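You operate a simulated robot arm through the tools that you are given. There is no shell and no other tool. Be economical: measure what you need, move in short steps, check, and stop when the job is done.

You run a simulated two-armed robot. Do the job below in one go: nothing can be reset, and whatever is moved stays where it is left.

JOB
On the top of the steel bench, fold the yellow cloth in half, so that its two short edges meet.
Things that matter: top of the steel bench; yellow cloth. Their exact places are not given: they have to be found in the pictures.

It is judged by the outcome, as a careful person would: the job done as asked, and still so three seconds after it is handed in. It fails if anything else is knocked over, pushed out of place, dropped, spilled or broken. Flat cloth is picked up by pressing the open fingertips on it (5 to 10 N) and closing them slowly along it; thin cloth reads only 2 to 8 mm in the jaws.

ROBOT AND FRAMES
Two 7-joint arms with two-finger parallel grippers on one trunk, on a base that drives. Base frame: it is fixed to the floor where the robot stands at the start and does not move with it; the origin is under the middle of the robot, x ahead of it, y to its left, z up; the surface under the hand at the start is at about z = 0.7. Readings come in m, rad, newtons and seconds.
The left shoulder is at the start at [0.07, 0.163, 1.02], the right one opposite. With the tool pointing down near the work surface each hand reaches from about 0.4 to 0.88 m from the robot's upright axis, wherever it stands, measured 20 degrees to its own side. Places, roughly: top of the steel bench [0.8, -0.9, 0.7]; yellow cloth [0.6, -0.1, 0.7]. Payload 3.43 kg a hand.
The tool frame of a hand sits at the grasp point between the pads (the TCP): z along the fingers, y along the line on which they close. The tips reach 0.034 m beyond it. The gripper opens to 0.128 m. The fingers are 0.024 m wide and 0.012 m thick; the gripper's body (0.048 by 0.13 m) begins 0.096 m behind the TCP.
Orientation is that of the tool frame in the base frame, as a unit quaternion [x, y, z, w]. With the fingers straight down and closing along the base's y, the tool's x points along the base's -x, its y along +y and its z along -z.

CONTROLS
- The arms move only by the tool play_rows. It takes "left_motion", "right_motion" or both (then of equal length, played together; a hand with none holds still); each is a list that holds one entry, the list of rows, each a list of 7 numbers: the shift along the tool's x, y, z in units of 40 mm (1.0 is 40 mm), then the turn, a rotation vector about the tool's x, y, z in units of 4 degrees (1.0 is 4 degrees), then the closure in counts, from 0 (fully open) to 255 (shut). In form: [[[dx, dy, dz, ax, ay, az, gripper], ...]]. A call has 1 to 12 rows; each row shifts and turns the commanded pose from where the row before left it, along the tool's axes as they then stand. A call with a number of a shift or a turn outside -1 to 1 is refused whole. A row lasts 0.2 s, in which the tool goes at most 0.05 m and 0.15 rad; a call with a longer step from one row to the next is refused whole, and so is a gripper value outside its range. A pose out of reach is approached as far as the arm can. The call stops where the force on the tool passes 40 N (or 10 N more than at its start, if that is more) or the arm is blocked; 0.2 s more then pass. The fingers move at their own pace (about 0.153 m/s each) and stop on an object; they squeeze with about 45 N. The grip force told is the motor's: it shows also when the fingers shut on nothing. Time passes only in rows, and 0.2 s behind the last, so rows that do not move let the fingers close. The reply holds the time, the measured pose of the TCP, the force on the tool along the base axes, the opening and the grip force, in the units named above and with some noise, with the torque about the TCP (base axes, N m) and any sound that the robot's microphone picked up, and new pictures: "pictures" is both (left out), scene, wrist or none (wrist: the cameras of the hands that moved).
- Cameras (640 x 400 px; columns grow to the right, rows downward): "scene" is now at [0.1422, -0.009, 1.2234]; the picture's right is [-0.06, -1.00, 0.00], its down [-0.67, 0.04, -0.74] and it looks along [0.74, -0.04, -0.67] (base axes); focal length 287 px, centre (320, 200). "left" rides on the left gripper at [0.076, 0.011, -0.16] in its tool frame; the picture's right is [-0.15, 0.99, 0.00], its down [-0.88, -0.13, -0.46] and it looks along [-0.45, -0.07, 0.89] (tool axes); focal length 234 px, centre (320, 200). "right" rides on the right gripper at [0.076, -0.011, -0.16] in its tool frame; the picture's right is [0.15, 0.99, 0.00], its down [-0.88, 0.13, -0.46] and it looks along [-0.45, 0.07, 0.89] (tool axes); focal length 234 px, centre (320, 200).
- lift_body(by): slides the trunk up (or, below 0, down) by that many m; the arms and the scene camera ride with it, the base frame stays. It gives what a move gives, with no picture.
- roll_base(legs): drives the robot by 1 to 6 legs, each [ahead, left, turn to the left] in m, m and rad, along the robot's own axes; the way and the turn of a leg run together, so that a leg with both is an arc; at most 1.5 m and 3.142 rad a leg. The arms and the cameras ride along, it lands a little off, and it stops where it bumps. It gives what a move gives, and a new picture of the scene camera.
- turn_head(pan, tilt): turns the head with the scene camera to pan (to the left, within 1.501 rad either way) and tilt (down, from -0.506 to 1.204), counted from straight ahead of the robot. It gives what a move gives, and a new picture of the scene camera.
- probe_pixels(camera, pixels): for up to 12 pixels [column, row] of the newest picture of that camera ("zoom" is the newest enlarged one), the place [x, y, z] in the base frame of the surface seen there, good to about 0.003 m, but the place of the scene camera against the robot may be out by one fixed shift of up to 0.018 m in any direction. No time passes.
- zoom(camera, box): a new picture of the part [left, top, right, bottom] of that camera's present view, enlarged. No time passes.
- sign_off(): hands the job in; it is judged then, once.

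Keep the steps short. Do not move on a guess: measure, check each grasp and each placing, and mend mistakes. In all there are 80 turns and 260 pictures (those below and enlarged ones count). Leave the grippers open and the arms clear of the work at the hand-in unless told otherwise, and finish with a single line.

The tools are called after ">>>" as name(argument=value, ...) on one line, values as JSON. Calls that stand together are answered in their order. play_rows: Moves the arms, as the interface text tells. Its arguments: {"type":"object","properties":{"left_motion":{"type":"array","items":{"type":"array","items":{"type":"array","items":{"type":"number"}}}},"right_motion":{"type":"array","items":{"type":"array","items":{"type":"array","items":{"type":"number"}}}},"pictures":{"type":"string","enum":["both","scene","wrist","none"]}},"required":[]} The other tools are called the same way: lift_body (by) slides the trunk up or down; roll_base (legs) drives the base; turn_head (pan, tilt) turns the head that bears the scene camera; probe_pixels (camera, pixels) gives the place of the surface under pixels of a picture; zoom (camera, box) takes an enlarged picture of a part of a camera's view; sign_off () hands the job in.

At the start:

```text
clock: 0.0
left_tcp_pos: [0.5013, 0.1398, 0.864]
left_tool_rot: [0.0, 1.0, 0.0, 0.0]
left_wrist_force: [-0.5, 0.7, 0.5]
left_ft_torque: [-0.03, 0.0, 0.02]
left_width: 0.1279
left_finger_force: 0.2
right_tcp_pos: [0.6229, -0.3513, 0.8458]
right_tool_rot: [0.0, 1.0, 0.0, 0.0]
right_wrist_force: [0.0, -1.1, -1.3]
right_ft_torque: [0.04, -0.03, -0.01]
right_width: 0.1279
right_finger_force: 0.1
trunk travel left (down, up): [-0.5, 0.44]
robot x, y, heading: [0.004, 0.0012, 0.005]
head pan, tilt: [-0.059, 0.74]
```

scene: 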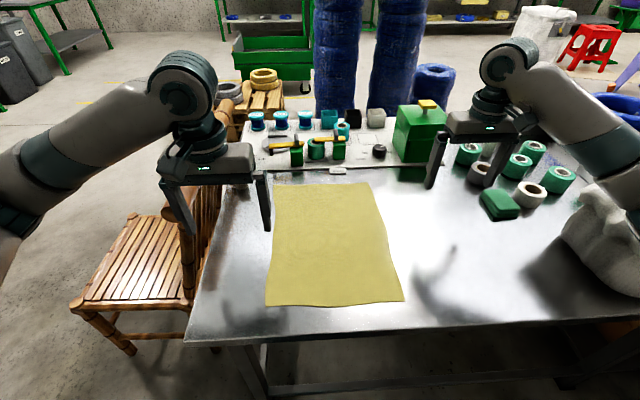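
right: 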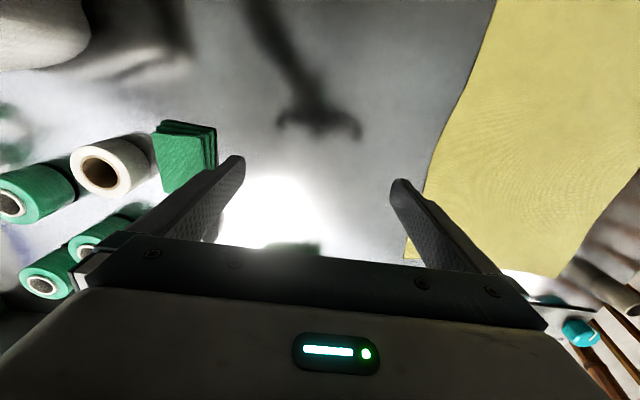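
left: 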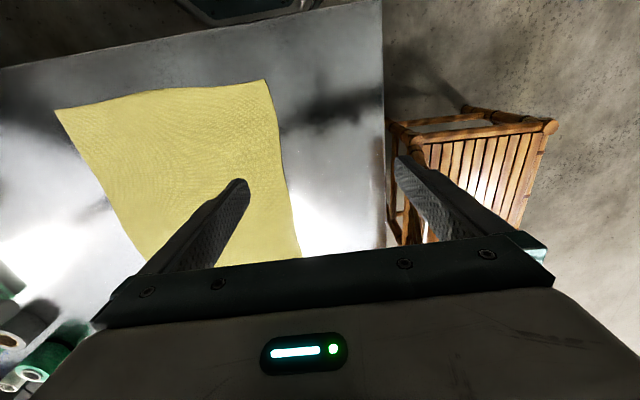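

I see the yellow cloth with corners near scene pixels (275,184), (368,183), (403,300) and (266,305). I'll measure these corners, the middle and the bench.

>>> probe_pixels(camera="scene", pixels=[[277, 186], [366, 185], [401, 298], [268, 303], [335, 302], [320, 184], [385, 240], [271, 245], [330, 240], [440, 270], [230, 320], [330, 172]])

>>> zoom(camera="scene", box=[220, 160, 440, 330])

>>> probe_pixels(camera="left", pixels=[[60, 112], [262, 84], [160, 92], [285, 180], [100, 170]])

```text
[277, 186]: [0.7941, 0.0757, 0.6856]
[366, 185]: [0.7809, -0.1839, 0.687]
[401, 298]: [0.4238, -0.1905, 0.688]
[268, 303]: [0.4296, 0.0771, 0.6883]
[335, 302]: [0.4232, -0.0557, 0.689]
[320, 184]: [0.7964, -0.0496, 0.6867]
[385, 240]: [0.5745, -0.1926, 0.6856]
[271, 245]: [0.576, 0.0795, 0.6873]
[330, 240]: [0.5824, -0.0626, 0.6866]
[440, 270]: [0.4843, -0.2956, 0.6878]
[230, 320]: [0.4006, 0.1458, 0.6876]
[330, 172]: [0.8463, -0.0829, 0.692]
```

```text
2.35 times, centred on (330, 245) of scene
```

zoom: 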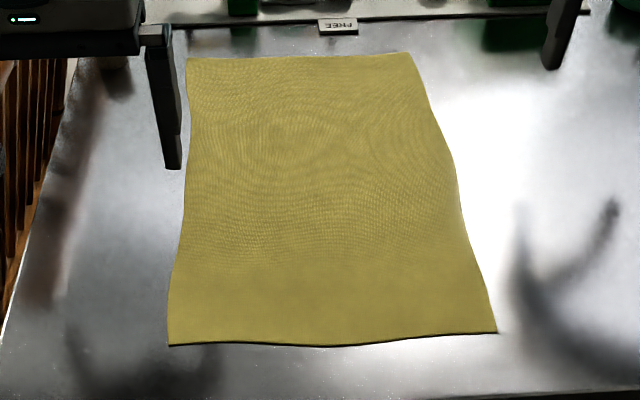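

```text
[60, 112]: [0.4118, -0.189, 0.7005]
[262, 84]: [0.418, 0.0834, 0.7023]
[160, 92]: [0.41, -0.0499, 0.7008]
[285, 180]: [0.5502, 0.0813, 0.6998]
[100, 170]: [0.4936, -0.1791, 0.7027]
```

The wrist camera puts the bench top at z≈0.701, and the scene camera is off by about (-0.012, +0.004, +0.014). The cloth runs from x≈0.415 to 0.78 and y≈-0.185 to 0.08, so its short edges are the near and far ones. I'll bring the far edge to the near one, with both hands at the far corners. First I'll back the base a little to make room for the end of the fold.

>>> roll_base(legs=[[-0.06, 0, 0]])

```text
clock: 1.0
left_tcp_pos: [0.4406, 0.1406, 0.8646]
left_tool_rot: [0.0, 1.0, 0.0, 0.001]
left_wrist_force: [-0.6, 0.0, 0.0]
left_ft_torque: [0.02, -0.04, -0.02]
left_width: 0.1278
left_finger_force: 0.0
right_tcp_pos: [0.5623, -0.3513, 0.8469]
right_tool_rot: [0.0, 1.0, 0.001, 0.001]
right_wrist_force: [-0.1, -0.4, 0.3]
right_ft_torque: [0.02, -0.02, -0.01]
right_width: 0.1281
right_finger_force: 0.1
trunk travel left (down, up): [-0.5, 0.44]
robot x, y, heading: [-0.0622, -0.0006, -0.001]
head pan, tilt: [-0.059, 0.74]
```

scene: 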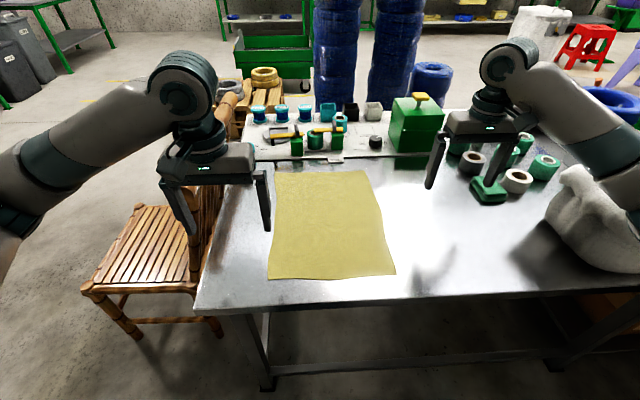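

Next I'll check where the tall green box and other far-side objects are before the hands go there.

>>> probe_pixels(camera="scene", pixels=[[392, 148], [418, 150], [422, 98], [375, 142], [336, 158], [296, 152], [320, 150], [480, 192], [275, 174], [365, 172], [395, 272], [269, 277]])

```text
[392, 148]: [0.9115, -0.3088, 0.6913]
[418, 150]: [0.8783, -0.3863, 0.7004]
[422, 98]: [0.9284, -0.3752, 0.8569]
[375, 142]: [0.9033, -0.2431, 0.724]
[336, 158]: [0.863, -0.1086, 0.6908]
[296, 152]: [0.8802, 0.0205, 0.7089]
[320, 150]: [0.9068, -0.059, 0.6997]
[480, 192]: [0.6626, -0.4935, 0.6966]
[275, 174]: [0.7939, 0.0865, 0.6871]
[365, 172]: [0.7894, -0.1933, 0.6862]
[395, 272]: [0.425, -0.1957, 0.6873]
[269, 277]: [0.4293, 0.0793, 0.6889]
```

The far objects start at x≥0.86, so the corners are clear. I'll move both hands to hover over the far corners, part-closing the grippers to about 30 mm.

>>> play_rows(left_motion=[[[-0.85, -0.22, 0.16, 0, 0, 0, 195], [-0.85, -0.22, 0.16, 0, 0, 0, 195], [-0.85, -0.22, 0.16, 0, 0, 0, 195], [-0.85, -0.22, 0.16, 0, 0, 0, 195], [-0.85, -0.22, 0.16, 0, 0, 0, 195], [-0.85, -0.22, 0.16, 0, 0, 0, 195], [-0.85, -0.22, 0.16, 0, 0, 0, 195], [-0.85, -0.22, 0.16, 0, 0, 0, 195], [-0.85, -0.22, 0.16, 0, 0, 0, 195], [-0.85, -0.22, 0.16, 0, 0, 0, 195], [0, 0, 0, 0, 0, 0, 195]]], right_motion=[[[-0.515, 0.498, 0.12, 0, 0, 0, 195], [-0.515, 0.498, 0.12, 0, 0, 0, 195], [-0.515, 0.498, 0.12, 0, 0, 0, 195], [-0.515, 0.498, 0.12, 0, 0, 0, 195], [-0.515, 0.498, 0.12, 0, 0, 0, 195], [-0.515, 0.498, 0.12, 0, 0, 0, 195], [-0.515, 0.498, 0.12, 0, 0, 0, 195], [-0.515, 0.498, 0.12, 0, 0, 0, 195], [-0.515, 0.498, 0.12, 0, 0, 0, 195], [-0.515, 0.498, 0.12, 0, 0, 0, 195], [0, 0, 0, 0, 0, 0, 195]]])

```text
clock: 3.4
left_tcp_pos: [0.7573, 0.0629, 0.8006]
left_tool_rot: [0.001, 1.0, 0.0, 0.0]
left_wrist_force: [0.0, 0.2, -0.6]
left_ft_torque: [0.05, 0.03, -0.01]
left_width: 0.03
left_finger_force: 0.1
left hand out of reach, approached as far as the arm can: row 10
right_tcp_pos: [0.772, -0.152, 0.7951]
right_tool_rot: [-0.001, 1.0, -0.001, 0.0]
right_wrist_force: [-0.5, 0.3, 0.1]
right_ft_torque: [0.05, 0.03, -0.03]
right_width: 0.03
right_finger_force: 0.0
trunk travel left (down, up): [-0.5, 0.44]
robot x, y, heading: [-0.0595, -0.0056, 0.004]
head pan, tilt: [-0.059, 0.74]
```

scene: 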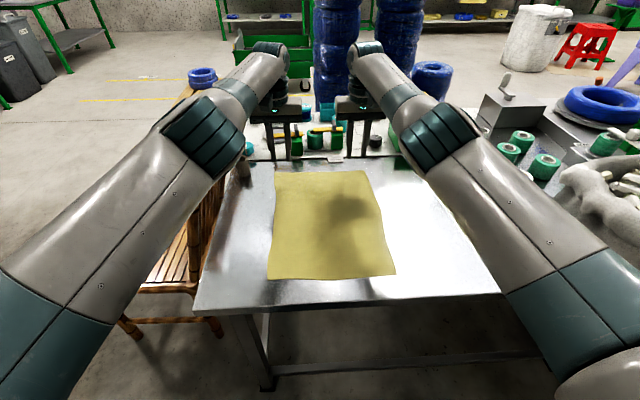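
right: 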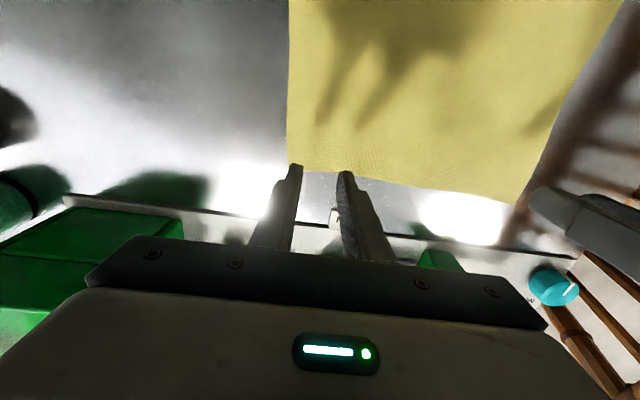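
left: 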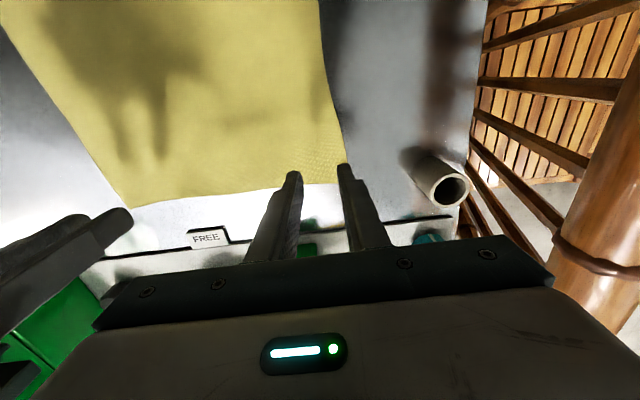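

The left hand fell 23 mm short in reach, so I'll roll the base ahead 0.05 m. I'll also measure the cloth edge through the wrist cameras.

>>> roll_base(legs=[[0.05, 0, 0]])

>>> probe_pixels(camera="left", pixels=[[340, 160], [305, 186], [250, 190], [130, 205], [440, 160], [333, 110]])

>>> probe_pixels(camera="right", pixels=[[291, 160], [320, 168], [420, 185], [515, 200], [291, 100]])

```text
clock: 4.3
left_tcp_pos: [0.8084, 0.0647, 0.7998]
left_tool_rot: [0.0, 1.0, 0.0, -0.001]
left_wrist_force: [0.0, 0.7, 0.2]
left_ft_torque: [0.02, 0.03, -0.02]
left_width: 0.0301
left_finger_force: 0.1
right_tcp_pos: [0.8217, -0.1524, 0.7946]
right_tool_rot: [0.0, 1.0, 0.0, -0.001]
right_wrist_force: [0.3, 0.3, 0.3]
right_ft_torque: [-0.03, 0.04, 0.01]
right_width: 0.0301
right_finger_force: 0.0
trunk travel left (down, up): [-0.5, 0.44]
robot x, y, heading: [-0.0091, 0.0006, -0.002]
head pan, tilt: [-0.059, 0.74]
```

scene: 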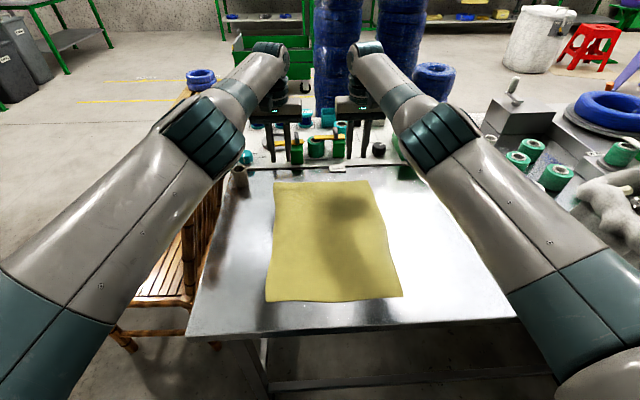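

```text
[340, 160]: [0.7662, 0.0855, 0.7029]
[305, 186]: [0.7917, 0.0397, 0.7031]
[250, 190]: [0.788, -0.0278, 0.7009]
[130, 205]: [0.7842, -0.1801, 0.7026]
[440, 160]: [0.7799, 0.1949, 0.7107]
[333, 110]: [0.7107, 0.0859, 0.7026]
```

```text
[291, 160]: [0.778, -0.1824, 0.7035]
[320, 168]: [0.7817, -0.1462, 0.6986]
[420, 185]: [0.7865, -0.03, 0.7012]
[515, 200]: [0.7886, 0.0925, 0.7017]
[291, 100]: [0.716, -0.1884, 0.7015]
```

By the wrist cameras the far edge is at x≈0.788 on the left and 0.781 on the right, with corners at y≈0.087 and -0.183. I'll line up over the edge and come down to just above the cloth.

>>> play_rows(left_motion=[[[0.29, -0.08, 0, 0, 0, 0, 195], [0.29, -0.09, 0, 0, 0, 0, 195], [0, 0, 0.7, 0, 0, 0, 195], [0, 0, 0.7, 0, 0, 0, 195], [0, 0, 0, 0, 0, 0, 195]]], right_motion=[[[0.55, -0.03, 0, 0, 0, 0, 195], [0.54, -0.03, 0, 0, 0, 0, 195], [0, 0, 0.65, 0, 0, 0, 195], [0, 0, 0.6, 0, 0, 0, 195], [0, 0, 0, 0, 0, 0, 195]]])

```text
clock: 5.5
left_tcp_pos: [0.8037, 0.0528, 0.7448]
left_tool_rot: [0.001, 1.0, 0.0, 0.001]
left_wrist_force: [-0.6, 0.2, 0.1]
left_ft_torque: [0.0, 0.02, -0.04]
left_width: 0.0301
left_finger_force: 0.1
left hand out of reach, approached as far as the arm can: row 1, 2
right_tcp_pos: [0.7762, -0.1555, 0.7466]
right_tool_rot: [0.0, 1.0, 0.0, 0.0]
right_wrist_force: [-0.4, -0.5, 0.3]
right_ft_torque: [-0.01, 0.01, 0.01]
right_width: 0.0302
right_finger_force: 0.1
trunk travel left (down, up): [-0.5, 0.44]
robot x, y, heading: [-0.0107, 0.0013, -0.001]
head pan, tilt: [-0.059, 0.74]
```

scene: 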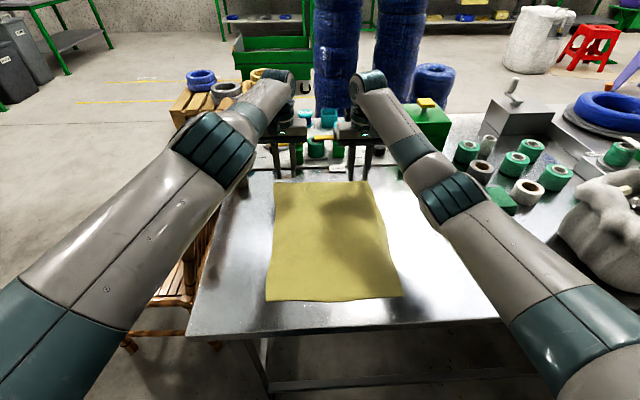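
right: 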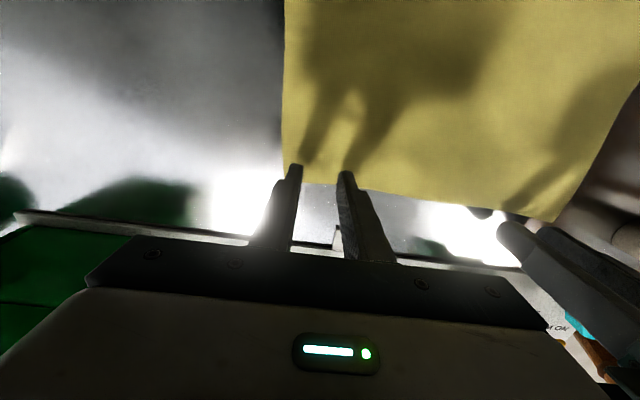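
left: 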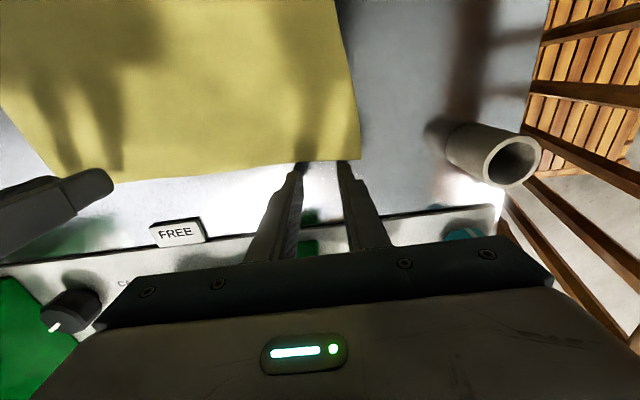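

The left hand is at x=0.804. I'll measure the edge and corner at each hand before pressing.

>>> probe_pixels(camera="left", pixels=[[357, 155], [330, 156], [285, 160], [240, 166], [120, 176], [293, 180], [346, 170]])

>>> probe_pixels(camera="right", pixels=[[285, 168], [320, 180], [370, 187], [420, 194], [294, 170], [346, 176]])

>>> zoom(camera="right", box=[260, 120, 420, 220])

>>> zoom(camera="left", box=[240, 110, 400, 210])

```text
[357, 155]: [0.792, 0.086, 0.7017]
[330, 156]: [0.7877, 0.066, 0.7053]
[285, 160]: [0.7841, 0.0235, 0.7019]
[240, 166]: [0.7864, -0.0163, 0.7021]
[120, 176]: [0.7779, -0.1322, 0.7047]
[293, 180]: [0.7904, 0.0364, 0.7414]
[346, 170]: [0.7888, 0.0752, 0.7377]
```

```text
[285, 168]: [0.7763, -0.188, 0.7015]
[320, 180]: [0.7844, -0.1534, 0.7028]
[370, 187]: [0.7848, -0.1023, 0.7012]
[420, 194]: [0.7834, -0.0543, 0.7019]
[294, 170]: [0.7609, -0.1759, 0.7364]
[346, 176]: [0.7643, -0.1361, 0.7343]
```

```text
4.00 times, centred on (340, 170) of right
```

zoom: 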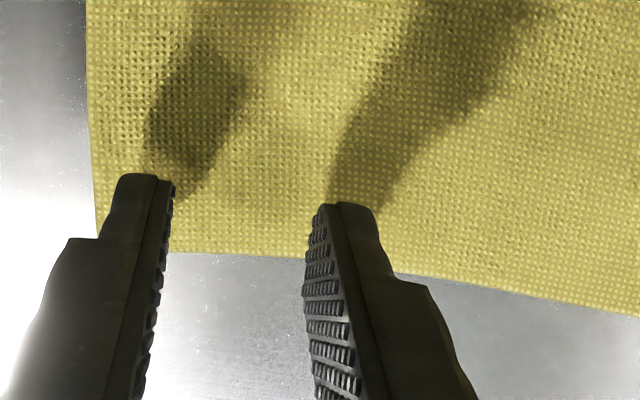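

```text
4.00 times, centred on (320, 160) of left
```

zoom: 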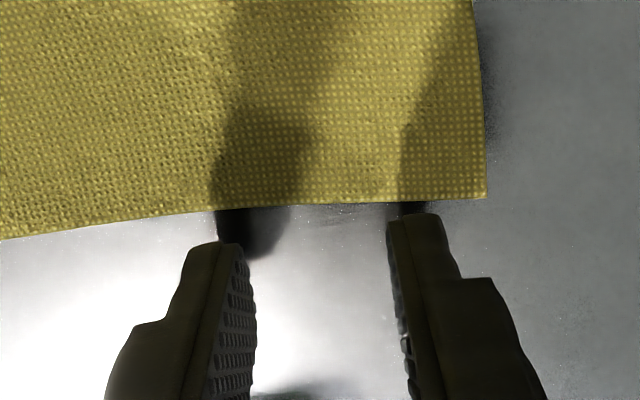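

The far edge is at x≈0.787. The right hand at x=0.776 is well placed. The left has to come 28 mm nearer, and then both go down slowly until they touch.

>>> play_rows(left_motion=[[[0.35, 0.05, 0, 0, 0, 0, 195], [0.35, 0.05, 0, 0, 0, 0, 195], [0, 0, 0.1, 0, 0, 0, 195], [0, 0, 0.1, 0, 0, 0, 195], [0, 0, 0, 0, 0, 0, 195]]], right_motion=[[[0, 0, 0, 0, 0, 0, 195], [0, 0, 0, 0, 0, 0, 195], [0, 0, 0.1, 0, 0, 0, 195], [0, 0, 0.12, 0, 0, 0, 195], [0, 0, 0, 0, 0, 0, 195]]], pictures="none")

```text
clock: 6.7
left_tcp_pos: [0.8, 0.0516, 0.736]
left_tool_rot: [0.001, 1.0, 0.0, 0.0]
left_wrist_force: [0.3, -0.1, 1.8]
left_ft_torque: [0.05, 0.03, 0.0]
left_width: 0.0302
left_finger_force: 0.0
left hand out of reach, approached as far as the arm can: row 1, 2
right_tcp_pos: [0.7772, -0.1539, 0.7365]
right_tool_rot: [-0.001, 1.0, 0.0, 0.0]
right_wrist_force: [0.1, 0.4, 1.3]
right_ft_torque: [-0.02, -0.01, 0.0]
right_width: 0.0299
right_finger_force: 0.1
trunk travel left (down, up): [-0.5, 0.44]
robot x, y, heading: [-0.0084, 0.0024, -0.001]
head pan, tilt: [-0.059, 0.74]
```

Both tips just touch (1–2 N). The left hand is still at x=0.800, so I'll lift it slightly and bring it back further.

>>> play_rows(left_motion=[[[0, 0, -0.25, 0, 0, 0, 195], [0.4, 0, 0, 0, 0, 0, 195], [0.1, 0.05, 0, 0, 0, 0, 195], [0, 0, 0, 0, 0, 0, 195]]], pictures="none")

```text
clock: 7.7
left_tcp_pos: [0.8011, 0.0485, 0.7449]
left_tool_rot: [0.001, 1.0, 0.0, -0.001]
left_wrist_force: [0.9, -0.1, 0.2]
left_ft_torque: [0.02, 0.01, -0.02]
left_width: 0.03
left_finger_force: 0.1
left hand out of reach, approached as far as the arm can: row 2, 3
right_tcp_pos: [0.7775, -0.1536, 0.7359]
right_tool_rot: [0.0, 1.0, -0.001, 0.0]
right_wrist_force: [0.3, -0.6, 0.2]
right_ft_torque: [-0.03, 0.01, -0.02]
right_width: 0.0301
right_finger_force: 0.1
trunk travel left (down, up): [-0.5, 0.44]
robot x, y, heading: [-0.0106, 0.0012, -0.006]
head pan, tilt: [-0.059, 0.74]
```

The left arm isn't coming inward, which looks like a joint limit or a stretched pose. I'll raise it, move it well inward and to its own side, and see if it frees up.

>>> play_rows(left_motion=[[[0, 0, -0.8, 0, 0, 0, 195], [0, 0.3, -0.8, 0, 0, 0, 195], [0.5, 0.5, -0.5, 0, 0, 0, 195], [0.8, 0.5, 0, 0, 0, 0, 195], [0.8, 0.3, 0, 0, 0, 0, 195], [0.8, 0, 0, 0, 0, 0, 195], [0, 0, 0, 0, 0, 0, 195]]], pictures="scene")

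```text
clock: 9.3
left_tcp_pos: [0.8075, 0.0824, 0.833]
left_tool_rot: [-0.001, 1.0, -0.001, -0.001]
left_wrist_force: [-0.2, -0.2, 1.3]
left_ft_torque: [-0.01, -0.02, 0.01]
left_width: 0.0302
left_finger_force: 0.3
left hand out of reach, approached as far as the arm can: row 3, 4, 5, 6
right_tcp_pos: [0.7774, -0.1535, 0.7363]
right_tool_rot: [0.0, 1.0, 0.0, 0.0]
right_wrist_force: [-0.9, 0.4, -0.2]
right_ft_torque: [-0.02, 0.0, -0.01]
right_width: 0.0301
right_finger_force: 0.1
trunk travel left (down, up): [-0.5, 0.44]
robot x, y, heading: [-0.0068, -0.0034, 0.003]
head pan, tilt: [-0.059, 0.74]
```

scene: 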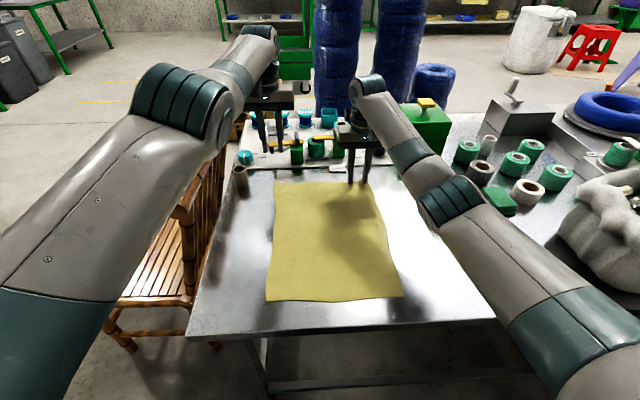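

Vertical and sideways moves work, but inward ones don't, so a joint limit is likely. I'll try leaning the fingers forward (turn about tool y) to free the wrist, then move in.

>>> play_rows(left_motion=[[[0, 0.2, -0.3, 0, -1, 0, 195], [0, 0.2, -0.3, 0, -1, 0, 195], [0, 0.2, 0, 0, -1, 0, 195], [0, 0.2, 0, 0, -1, 0, 195], [0, 0, 0, 0, 0, 0, 195]]], pictures="none")

```text
clock: 10.5
left_tcp_pos: [0.8751, 0.1009, 0.8646]
left_tool_rot: [0.0, 0.99, 0.001, 0.139]
left_wrist_force: [0.4, -0.6, 0.6]
left_ft_torque: [-0.02, 0.03, -0.01]
left_width: 0.03
left_finger_force: 0.1
left hand out of reach, approached as far as the arm can: row 1, 2, 3, 4
right_tcp_pos: [0.7773, -0.1542, 0.7373]
right_tool_rot: [0.001, 1.0, 0.001, 0.001]
right_wrist_force: [1.1, -0.7, -0.3]
right_ft_torque: [-0.01, 0.02, 0.03]
right_width: 0.0302
right_finger_force: 0.1
trunk travel left (down, up): [-0.5, 0.44]
robot x, y, heading: [-0.0098, -0.0013, 0.004]
head pan, tilt: [-0.059, 0.74]
```

Leaning turned the hand about a fixed wrist at x≈0.81, so the arm is stuck at full stretch. I'll try a larger sideways swing to its own side and upright, then inward.

>>> play_rows(left_motion=[[[0, 0.8, 0, 0, 1, 0, 195], [0, 0.8, 0, 0, 1, 0, 195], [0, 0.8, 0, 0, 1, 0, 195], [0, 0.8, 0, 0, 1, 0, 195], [0.4, 0.8, 0, 0, 0, 0, 195], [0.8, 0.2, 0, 0, 0, 0, 195], [0.8, 0, 0, 0, 0, 0, 195], [0.8, 0, 0, 0, 0, 0, 195]]], pictures="scene")

```text
clock: 11.7
left_tcp_pos: [0.8153, 0.2504, 0.865]
left_tool_rot: [0.007, 1.0, -0.004, 0.007]
left_wrist_force: [-4.3, -14.2, 13.2]
left_ft_torque: [0.47, -0.2, -0.06]
left_width: 0.0217
left_finger_force: 0.1
left hand out of reach, approached as far as the arm can: row 1, 2, 3, 4
right_tcp_pos: [0.7752, -0.158, 0.7395]
right_tool_rot: [0.002, 1.0, 0.0, 0.001]
right_wrist_force: [-0.3, 0.1, 0.1]
right_ft_torque: [-0.05, -0.01, 0.0]
right_width: 0.0302
right_finger_force: 0.1
trunk travel left (down, up): [-0.5, 0.44]
robot x, y, heading: [-0.0102, 0.0019, -0.001]
head pan, tilt: [-0.059, 0.74]
stopped in row 5 (left hand): the force on the tool passed its limit at 50 N (the readings are from after the stop); the commanded pose is now the measured one
```

scene: 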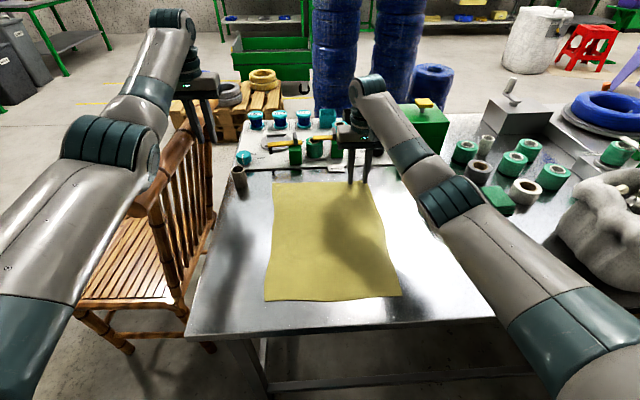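

The left fingers touched the chair back, and the move stopped itself. I'll back off to the right at once and check the chair.

>>> play_rows(left_motion=[[[0, -0.3, 0, 0, 0, 0, 195], [0, -0.6, 0, 0, 0, 0, 195], [0, -0.6, 0, 0, 0, 0, 195], [0, 0, 0, 0, 0, 0, 195]]], pictures="both")

```text
clock: 12.7
left_tcp_pos: [0.8146, 0.1966, 0.8591]
left_tool_rot: [0.003, 1.0, -0.002, 0.006]
left_wrist_force: [0.3, -0.5, 0.2]
left_ft_torque: [-0.02, 0.04, -0.02]
left_width: 0.0302
left_finger_force: 0.1
right_tcp_pos: [0.7774, -0.1548, 0.7377]
right_tool_rot: [0.0, 1.0, -0.001, 0.0]
right_wrist_force: [0.1, 0.2, -0.2]
right_ft_torque: [-0.04, 0.02, 0.0]
right_width: 0.03
right_finger_force: 0.0
trunk travel left (down, up): [-0.5, 0.44]
robot x, y, heading: [-0.011, -0.0016, -0.003]
head pan, tilt: [-0.059, 0.74]
```

scene: 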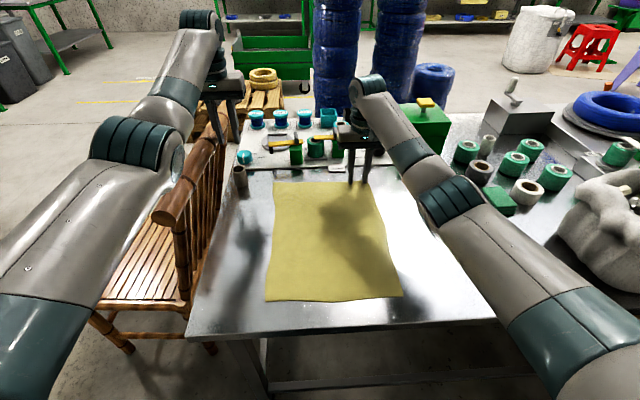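
left: 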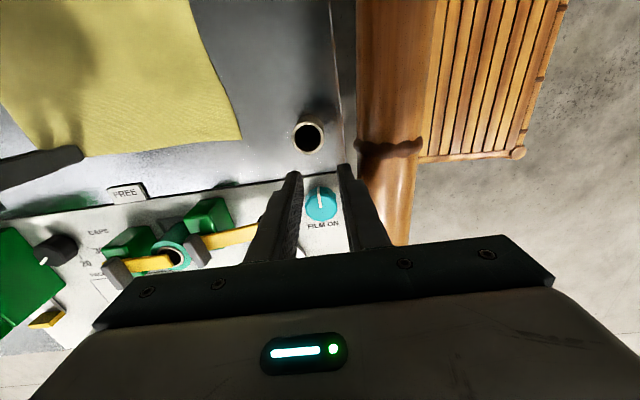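

The chair stands where it was, with its feet at the same pixels. The left hand is clear and its command has been reset. I'll move it right and inward in small steps.

>>> play_rows(left_motion=[[[0, -0.6, 0, 0, 0, 0, 195], [0, -0.6, 0, 0, 0, 0, 195], [0.3, 0, 0, 0, 0, 0, 195], [0.5, 0, 0, 0, 0, 0, 195], [0, 0, 0, 0, 0, 0, 195]]], pictures="none")

```text
clock: 13.9
left_tcp_pos: [0.7822, 0.147, 0.8598]
left_tool_rot: [0.005, 1.0, -0.002, 0.004]
left_wrist_force: [0.0, 0.2, -0.5]
left_ft_torque: [-0.01, 0.07, -0.02]
left_width: 0.0301
left_finger_force: 0.0
right_tcp_pos: [0.7768, -0.156, 0.738]
right_tool_rot: [0.002, 1.0, -0.001, 0.001]
right_wrist_force: [0.3, -0.1, -0.6]
right_ft_torque: [0.01, -0.03, 0.0]
right_width: 0.0301
right_finger_force: 0.0
trunk travel left (down, up): [-0.5, 0.44]
robot x, y, heading: [-0.0103, 0.0001, -0.001]
head pan, tilt: [-0.059, 0.74]
```

The arm answers properly again. Now I'll go over the left corner target (0.776, 0.057) and down to just above the cloth.

>>> play_rows(left_motion=[[[0.05, -0.75, 0, 0, 0, 0, 195], [0.05, -0.75, 0, 0, 0, 0, 195], [0.05, -0.75, 0, 0, 0, 0, 195], [0, 0, 0.75, 0, 0, 0, 195], [0, 0, 0.75, 0, 0, 0, 195], [0, 0, 0.75, 0, 0, 0, 195], [0, 0, 0.65, 0, 0, 0, 195], [0, 0, 0, 0, 0, 0, 195]]], pictures="wrist")

```text
clock: 15.7
left_tcp_pos: [0.7775, 0.0587, 0.7426]
left_tool_rot: [0.004, 1.0, -0.002, 0.005]
left_wrist_force: [-0.5, -1.1, 0.4]
left_ft_torque: [0.03, 0.0, 0.03]
left_width: 0.0303
left_finger_force: 0.0
right_tcp_pos: [0.7761, -0.1572, 0.738]
right_tool_rot: [0.001, 1.0, -0.001, -0.001]
right_wrist_force: [0.2, 0.3, 0.7]
right_ft_torque: [0.04, 0.01, -0.02]
right_width: 0.03
right_finger_force: 0.0
trunk travel left (down, up): [-0.5, 0.44]
robot x, y, heading: [-0.0111, -0.0002, -0.005]
head pan, tilt: [-0.059, 0.74]
```

left: 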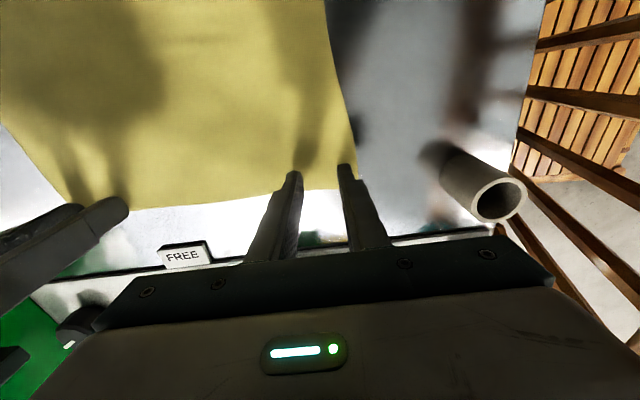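

Both hands are placed over the far corners. I'll press gently: left down about 8.5 mm, right about 4 mm.

>>> play_rows(left_motion=[[[0, 0, 0.1, 0, 0, 0, 195], [0, 0, 0.08, 0, 0, 0, 195], [0, 0, 0.05, 0, 0, 0, 195], [0, 0, 0, 0, 0, 0, 195]]], right_motion=[[[0, 0, 0.04, 0, 0, 0, 195], [0, 0, 0.04, 0, 0, 0, 195], [0, 0, 0.04, 0, 0, 0, 195], [0, 0, 0, 0, 0, 0, 195]]], pictures="none")

```text
clock: 16.7
left_tcp_pos: [0.7755, 0.0588, 0.7349]
left_tool_rot: [0.004, 1.0, -0.002, 0.006]
left_wrist_force: [-0.1, -0.7, 0.4]
left_ft_torque: [-0.03, 0.02, 0.02]
left_width: 0.03
left_finger_force: 0.1
right_tcp_pos: [0.7762, -0.1568, 0.7355]
right_tool_rot: [0.001, 1.0, 0.0, 0.002]
right_wrist_force: [1.6, 1.4, 12.3]
right_ft_torque: [0.01, -0.02, 0.01]
right_width: 0.03
right_finger_force: 0.0
trunk travel left (down, up): [-0.5, 0.44]
robot x, y, heading: [-0.0125, 0.001, -0.001]
head pan, tilt: [-0.059, 0.74]
```

The right presses at 12 N, so I'll ease it a little. The left isn't touching yet, so I'll lower it a bit more.

>>> play_rows(left_motion=[[[0, 0, 0.03, 0, 0, 0, 195], [0, 0, 0.03, 0, 0, 0, 195], [0, 0, 0, 0, 0, 0, 195]]], right_motion=[[[0, 0, -0.015, 0, 0, 0, 195], [0, 0, -0.015, 0, 0, 0, 195], [0, 0, 0, 0, 0, 0, 195]]], pictures="none")

```text
clock: 17.5
left_tcp_pos: [0.7773, 0.0579, 0.7355]
left_tool_rot: [0.004, 1.0, -0.002, 0.007]
left_wrist_force: [-0.8, 2.0, 8.1]
left_ft_torque: [0.17, 0.07, -0.02]
left_width: 0.0302
left_finger_force: 0.2
right_tcp_pos: [0.7753, -0.1565, 0.7348]
right_tool_rot: [0.001, 1.0, -0.001, 0.001]
right_wrist_force: [1.3, -0.8, 9.4]
right_ft_torque: [-0.02, -0.11, 0.03]
right_width: 0.0302
right_finger_force: 0.1
trunk travel left (down, up): [-0.5, 0.44]
robot x, y, heading: [-0.0138, -0.0027, -0.0]
head pan, tilt: [-0.059, 0.74]
```

Both hands now press at 8–9 N. I'll close slowly along the cloth.

>>> play_rows(left_motion=[[[0, 0, 0, 0, 0, 0, 201], [0, 0, 0, 0, 0, 0, 207], [0, 0, 0, 0, 0, 0, 213], [0, 0, 0, 0, 0, 0, 219], [0, 0, 0, 0, 0, 0, 225], [0, 0, 0, 0, 0, 0, 231], [0, 0, 0, 0, 0, 0, 237], [0, 0, 0, 0, 0, 0, 243], [0, 0, 0, 0, 0, 0, 249], [0, 0, 0, 0, 0, 0, 255], [0, 0, 0, 0, 0, 0, 255]]], right_motion=[[[0, 0, 0, 0, 0, 0, 201], [0, 0, 0, 0, 0, 0, 207], [0, 0, 0, 0, 0, 0, 213], [0, 0, 0, 0, 0, 0, 219], [0, 0, 0, 0, 0, 0, 225], [0, 0, 0, 0, 0, 0, 231], [0, 0, 0, 0, 0, 0, 237], [0, 0, 0, 0, 0, 0, 243], [0, 0, 0, 0, 0, 0, 249], [0, 0, 0, 0, 0, 0, 255], [0, 0, 0, 0, 0, 0, 255]]], pictures="wrist")

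```text
clock: 19.9
left_tcp_pos: [0.7762, 0.0574, 0.7361]
left_tool_rot: [0.005, 1.0, -0.002, 0.006]
left_wrist_force: [0.2, 0.5, 15.2]
left_ft_torque: [0.13, 0.04, 0.01]
left_width: 0.0
left_finger_force: 33.2
right_tcp_pos: [0.7748, -0.157, 0.7346]
right_tool_rot: [0.001, 1.0, -0.001, 0.0]
right_wrist_force: [0.0, 0.1, 4.9]
right_ft_torque: [0.0, 0.05, 0.02]
right_width: 0.0017
right_finger_force: 36.5
trunk travel left (down, up): [-0.5, 0.44]
robot x, y, heading: [-0.0119, 0.0, -0.004]
head pan, tilt: [-0.059, 0.74]
```

right: 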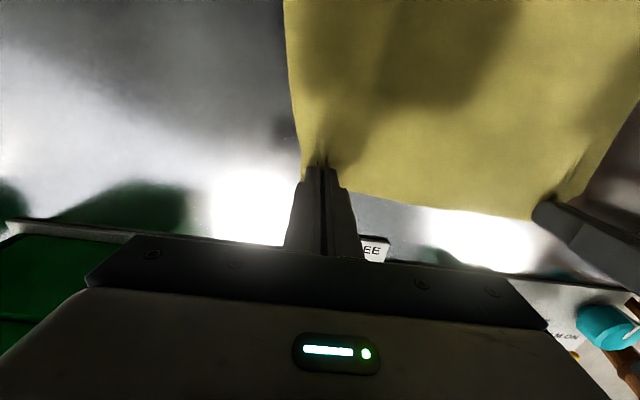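
left: 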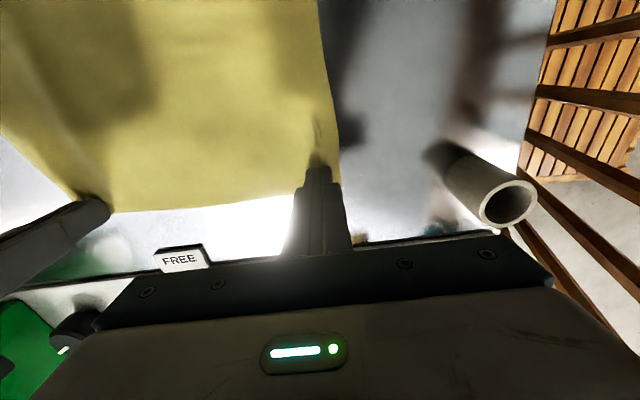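

Both look gathered, though the left reads 0.0 mm and the right 1.7 mm. I'll do a small test lift and look.

>>> play_rows(left_motion=[[[0, 0, -0.3, 0, 0, 0, 255], [0, 0, -0.3, 0, 0, 0, 255], [0, 0, -0.3, 0, 0, 0, 255], [0, 0, 0, 0, 0, 0, 255]]], right_motion=[[[0, 0, -0.3, 0, 0, 0, 255], [0, 0, -0.3, 0, 0, 0, 255], [0, 0, -0.3, 0, 0, 0, 255], [0, 0, 0, 0, 0, 0, 255]]])

```text
clock: 20.9
left_tcp_pos: [0.7767, 0.0583, 0.7702]
left_tool_rot: [0.004, 1.0, -0.003, 0.005]
left_wrist_force: [1.1, -0.1, -0.6]
left_ft_torque: [0.0, 0.0, 0.02]
left_width: 0.0
left_finger_force: 33.2
right_tcp_pos: [0.7779, -0.158, 0.7692]
right_tool_rot: [0.001, 1.0, -0.001, 0.0]
right_wrist_force: [-0.2, 0.7, -0.4]
right_ft_torque: [0.02, 0.0, 0.02]
right_width: 0.0019
right_finger_force: 36.9
trunk travel left (down, up): [-0.5, 0.44]
robot x, y, heading: [-0.0086, 0.0002, -0.005]
head pan, tilt: [-0.059, 0.74]
```

scene: 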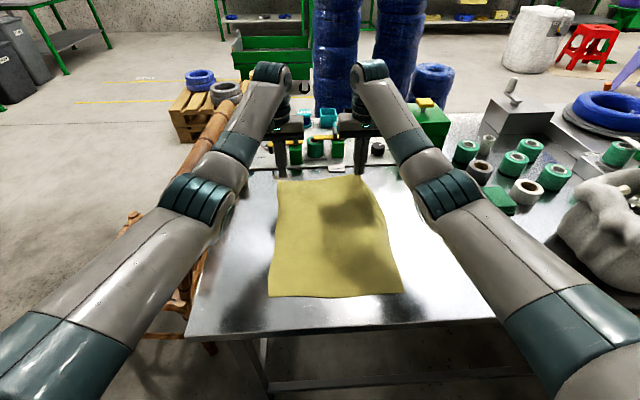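
right: 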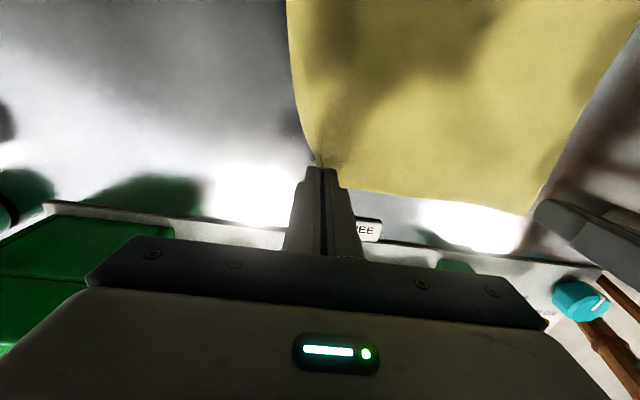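
left: 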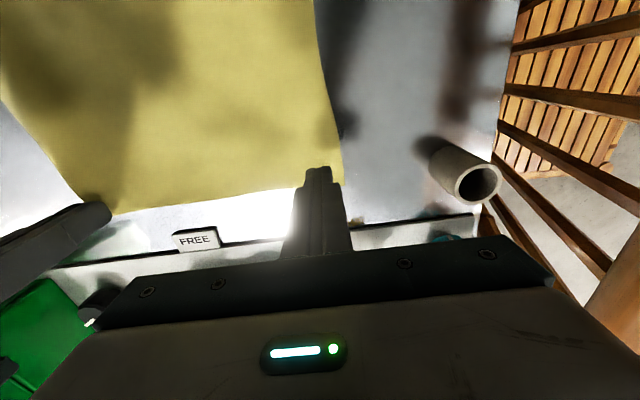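

The right hand holds its corner, but the left one slipped off flat. I'll lower the right back to the bench so the cloth lies flat, open the left above the cloth, and measure again.

>>> play_rows(left_motion=[[[0, 0, 0, 0, 0, 0, 190], [0, 0, 0, 0, 0, 0, 190], [0, 0, 0, 0, 0, 0, 190], [0, 0, 0, 0, 0, 0, 190]]], right_motion=[[[0, 0, 0.3, 0, 0, 0, 255], [0, 0, 0.3, 0, 0, 0, 255], [0, 0, 0.2, 0, 0, 0, 255], [0, 0, 0, 0, 0, 0, 255]]], pictures="wrist")

>>> probe_pixels(camera="left", pixels=[[338, 172], [335, 160], [270, 192], [230, 198], [320, 110]])

>>> zoom(camera="left", box=[240, 110, 400, 210])

```text
clock: 21.9
left_tcp_pos: [0.7764, 0.0574, 0.7701]
left_tool_rot: [0.004, 1.0, -0.002, 0.005]
left_wrist_force: [0.5, -0.4, 0.2]
left_ft_torque: [0.03, 0.0, -0.03]
left_width: 0.0325
left_finger_force: 0.0
right_tcp_pos: [0.7759, -0.1577, 0.7373]
right_tool_rot: [0.0, 1.0, -0.001, 0.0]
right_wrist_force: [0.5, 0.7, 0.3]
right_ft_torque: [-0.04, 0.0, 0.01]
right_width: 0.0019
right_finger_force: 36.7
trunk travel left (down, up): [-0.5, 0.44]
robot x, y, heading: [-0.0096, -0.0001, -0.002]
head pan, tilt: [-0.059, 0.74]
```

right: 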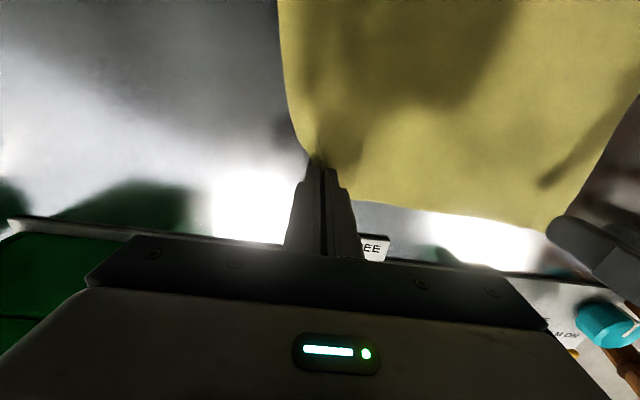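
left: 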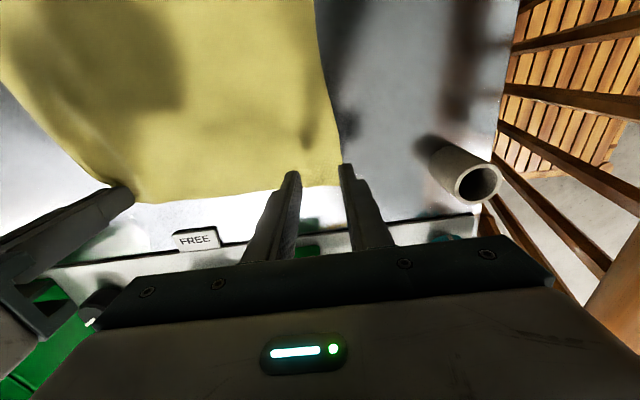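

```text
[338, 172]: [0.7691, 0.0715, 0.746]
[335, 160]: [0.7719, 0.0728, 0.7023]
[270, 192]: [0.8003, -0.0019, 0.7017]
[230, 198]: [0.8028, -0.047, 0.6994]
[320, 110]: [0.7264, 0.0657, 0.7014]
```

```text
4.00 times, centred on (320, 160) of left
```

zoom: 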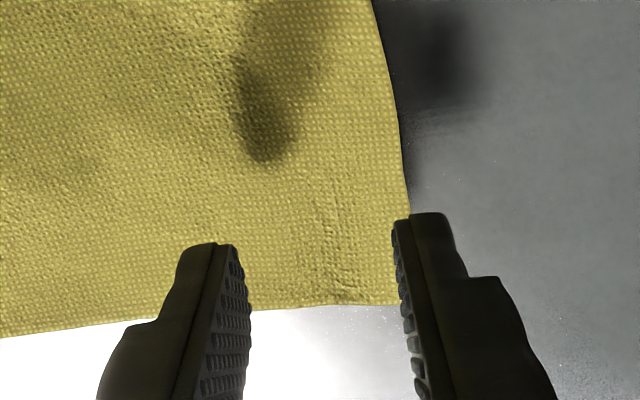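

The left corner has shifted inward a little. I'll get its exact edge position from the enlarged view.

>>> probe_pixels(camera="zoom", pixels=[[345, 295], [345, 315], [280, 300], [375, 298], [120, 320], [408, 200]])

```text
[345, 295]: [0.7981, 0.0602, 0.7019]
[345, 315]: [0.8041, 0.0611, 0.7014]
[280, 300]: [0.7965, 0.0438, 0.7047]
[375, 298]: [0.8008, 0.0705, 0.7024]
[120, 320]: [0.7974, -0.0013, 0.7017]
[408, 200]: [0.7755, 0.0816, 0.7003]
```

The left edge is at x≈0.799 and the side edge at y≈0.079. I'll set the left hand at (0.782, 0.050), so the full pads are on cloth, and lower until it presses.

>>> play_rows(left_motion=[[[-0.13, -0.2, 0, 0, 0, 0, 190], [0, 0, 0.4, 0, 0, 0, 190], [0, 0, 0.4, 0, 0, 0, 190], [0, 0, 0.07, 0, 0, 0, 190], [0, 0, 0.03, 0, 0, 0, 190], [0, 0, 0, 0, 0, 0, 190]]], pictures="none")

```text
clock: 23.3
left_tcp_pos: [0.783, 0.0492, 0.7353]
left_tool_rot: [0.005, 1.0, -0.002, 0.008]
left_wrist_force: [2.0, 0.4, 10.0]
left_ft_torque: [0.18, -0.02, -0.02]
left_width: 0.0329
left_finger_force: 0.1
right_tcp_pos: [0.7752, -0.1572, 0.7385]
right_tool_rot: [0.0, 1.0, -0.001, 0.0]
right_wrist_force: [-0.1, -0.8, 0.9]
right_ft_torque: [0.02, -0.05, 0.0]
right_width: 0.0019
right_finger_force: 36.6
trunk travel left (down, up): [-0.5, 0.44]
robot x, y, heading: [-0.0107, 0.0012, -0.003]
head pan, tilt: [-0.059, 0.74]
```

The left presses at 10 N. I'll close it more slowly, in two parts.

>>> play_rows(left_motion=[[[0, 0, 0, 0, 0, 0, 194], [0, 0, 0, 0, 0, 0, 198], [0, 0, 0, 0, 0, 0, 202], [0, 0, 0, 0, 0, 0, 206], [0, 0, 0, 0, 0, 0, 210], [0, 0, 0, 0, 0, 0, 214], [0, 0, 0, 0, 0, 0, 218], [0, 0, 0, 0, 0, 0, 222], [0, 0, 0, 0, 0, 0, 226], [0, 0, 0, 0, 0, 0, 230]]], pictures="wrist")

>>> zoom(camera="left", box=[240, 110, 400, 210])

```text
clock: 25.5
left_tcp_pos: [0.7812, 0.0496, 0.7349]
left_tool_rot: [0.004, 1.0, -0.002, 0.006]
left_wrist_force: [0.3, -1.0, 14.8]
left_ft_torque: [0.12, 0.06, 0.0]
left_width: 0.0129
left_finger_force: 0.8
right_tcp_pos: [0.7758, -0.1576, 0.7389]
right_tool_rot: [0.001, 1.0, 0.001, 0.001]
right_wrist_force: [0.8, 1.2, -0.4]
right_ft_torque: [0.02, -0.02, 0.0]
right_width: 0.0016
right_finger_force: 36.9
trunk travel left (down, up): [-0.5, 0.44]
robot x, y, heading: [-0.0115, 0.0002, -0.0]
head pan, tilt: [-0.059, 0.74]
```

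left: 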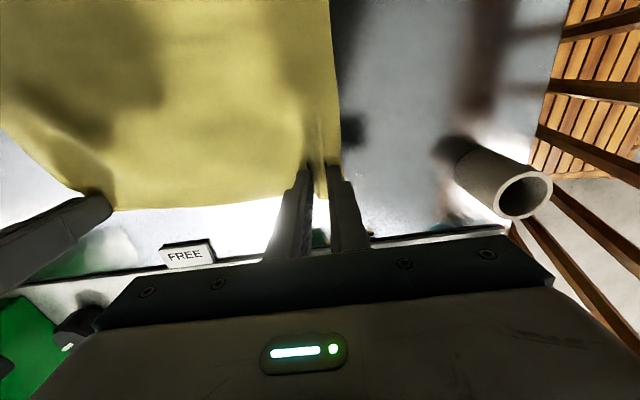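

```text
4.00 times, centred on (320, 160) of left
```

zoom: 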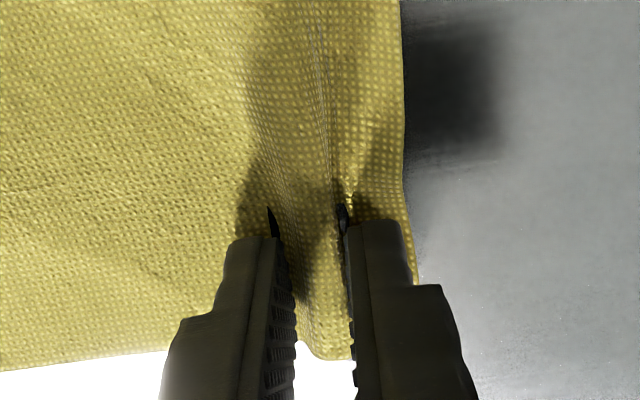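

A ridge of cloth is standing up between the left fingers. I'll finish closing, then lift both for another test.

>>> play_rows(left_motion=[[[0, 0, 0, 0, 0, 0, 234], [0, 0, 0, 0, 0, 0, 238], [0, 0, 0, 0, 0, 0, 242], [0, 0, 0, 0, 0, 0, 246], [0, 0, 0, 0, 0, 0, 250], [0, 0, 0, 0, 0, 0, 255], [0, 0, 0, 0, 0, 0, 255], [0, 0, 0, 0, 0, 0, 255], [0, 0, -0.3, 0, 0, 0, 255], [0, 0, -0.3, 0, 0, 0, 255], [0, 0, -0.3, 0, 0, 0, 255]]], right_motion=[[[0, 0, 0, 0, 0, 0, 255], [0, 0, 0, 0, 0, 0, 255], [0, 0, 0, 0, 0, 0, 255], [0, 0, 0, 0, 0, 0, 255], [0, 0, 0, 0, 0, 0, 255], [0, 0, 0, 0, 0, 0, 255], [0, 0, 0, 0, 0, 0, 255], [0, 0, 0, 0, 0, 0, 255], [0, 0, -0.3, 0, 0, 0, 255], [0, 0, -0.3, 0, 0, 0, 255], [0, 0, -0.3, 0, 0, 0, 255]]])

```text
clock: 27.9
left_tcp_pos: [0.7821, 0.0491, 0.7699]
left_tool_rot: [0.006, 1.0, -0.002, 0.006]
left_wrist_force: [0.6, -2.0, 0.2]
left_ft_torque: [-0.1, 0.02, 0.0]
left_width: 0.0053
left_finger_force: 39.9
right_tcp_pos: [0.7763, -0.157, 0.7729]
right_tool_rot: [0.001, 1.0, 0.0, 0.0]
right_wrist_force: [0.1, 2.6, 0.5]
right_ft_torque: [0.06, -0.01, 0.02]
right_width: 0.002
right_finger_force: 37.1
trunk travel left (down, up): [-0.5, 0.44]
robot x, y, heading: [-0.0104, 0.001, -0.003]
head pan, tilt: [-0.059, 0.74]
```

scene: 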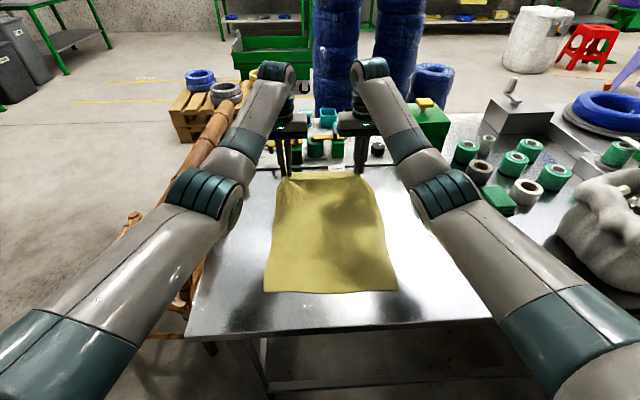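
right: 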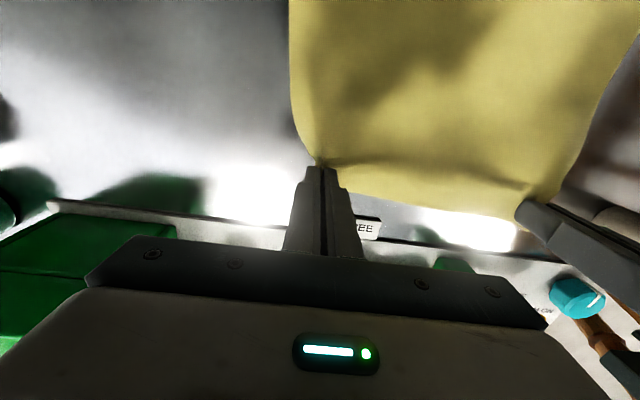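
left: 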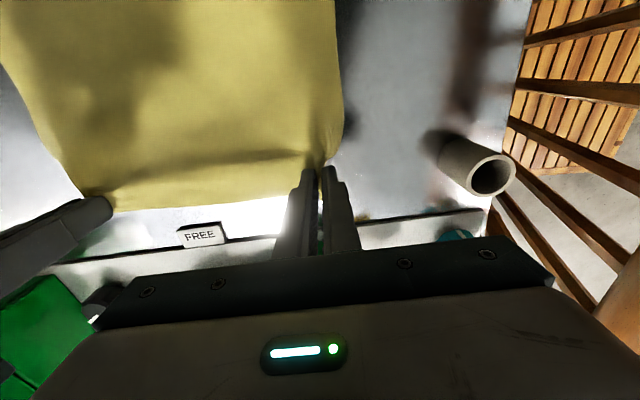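

Both corners are lifted now (left 5.3 mm, right 2.0 mm). The near edge seems to have crept away a little, so I'll measure it.

>>> probe_pixels(camera="scene", pixels=[[268, 288], [300, 289], [340, 290], [370, 288], [394, 286], [272, 240], [385, 240]])

>>> zoom(camera="scene", box=[240, 150, 440, 310])

```text
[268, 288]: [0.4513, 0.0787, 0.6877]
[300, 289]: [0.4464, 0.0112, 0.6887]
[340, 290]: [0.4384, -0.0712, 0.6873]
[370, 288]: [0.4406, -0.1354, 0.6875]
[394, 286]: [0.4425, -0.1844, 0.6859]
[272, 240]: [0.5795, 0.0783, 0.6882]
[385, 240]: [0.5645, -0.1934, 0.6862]
```

```text
2.50 times, centred on (340, 230) of scene
```

zoom: 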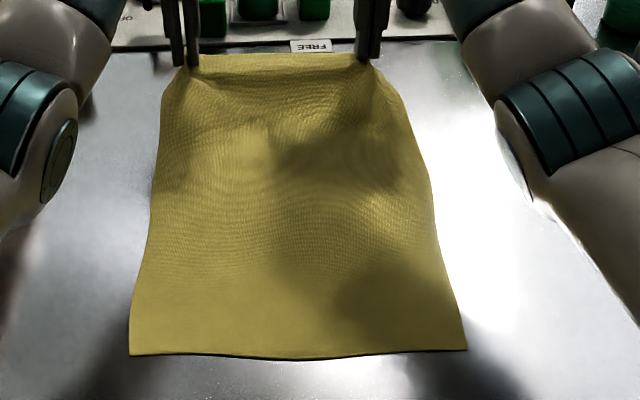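

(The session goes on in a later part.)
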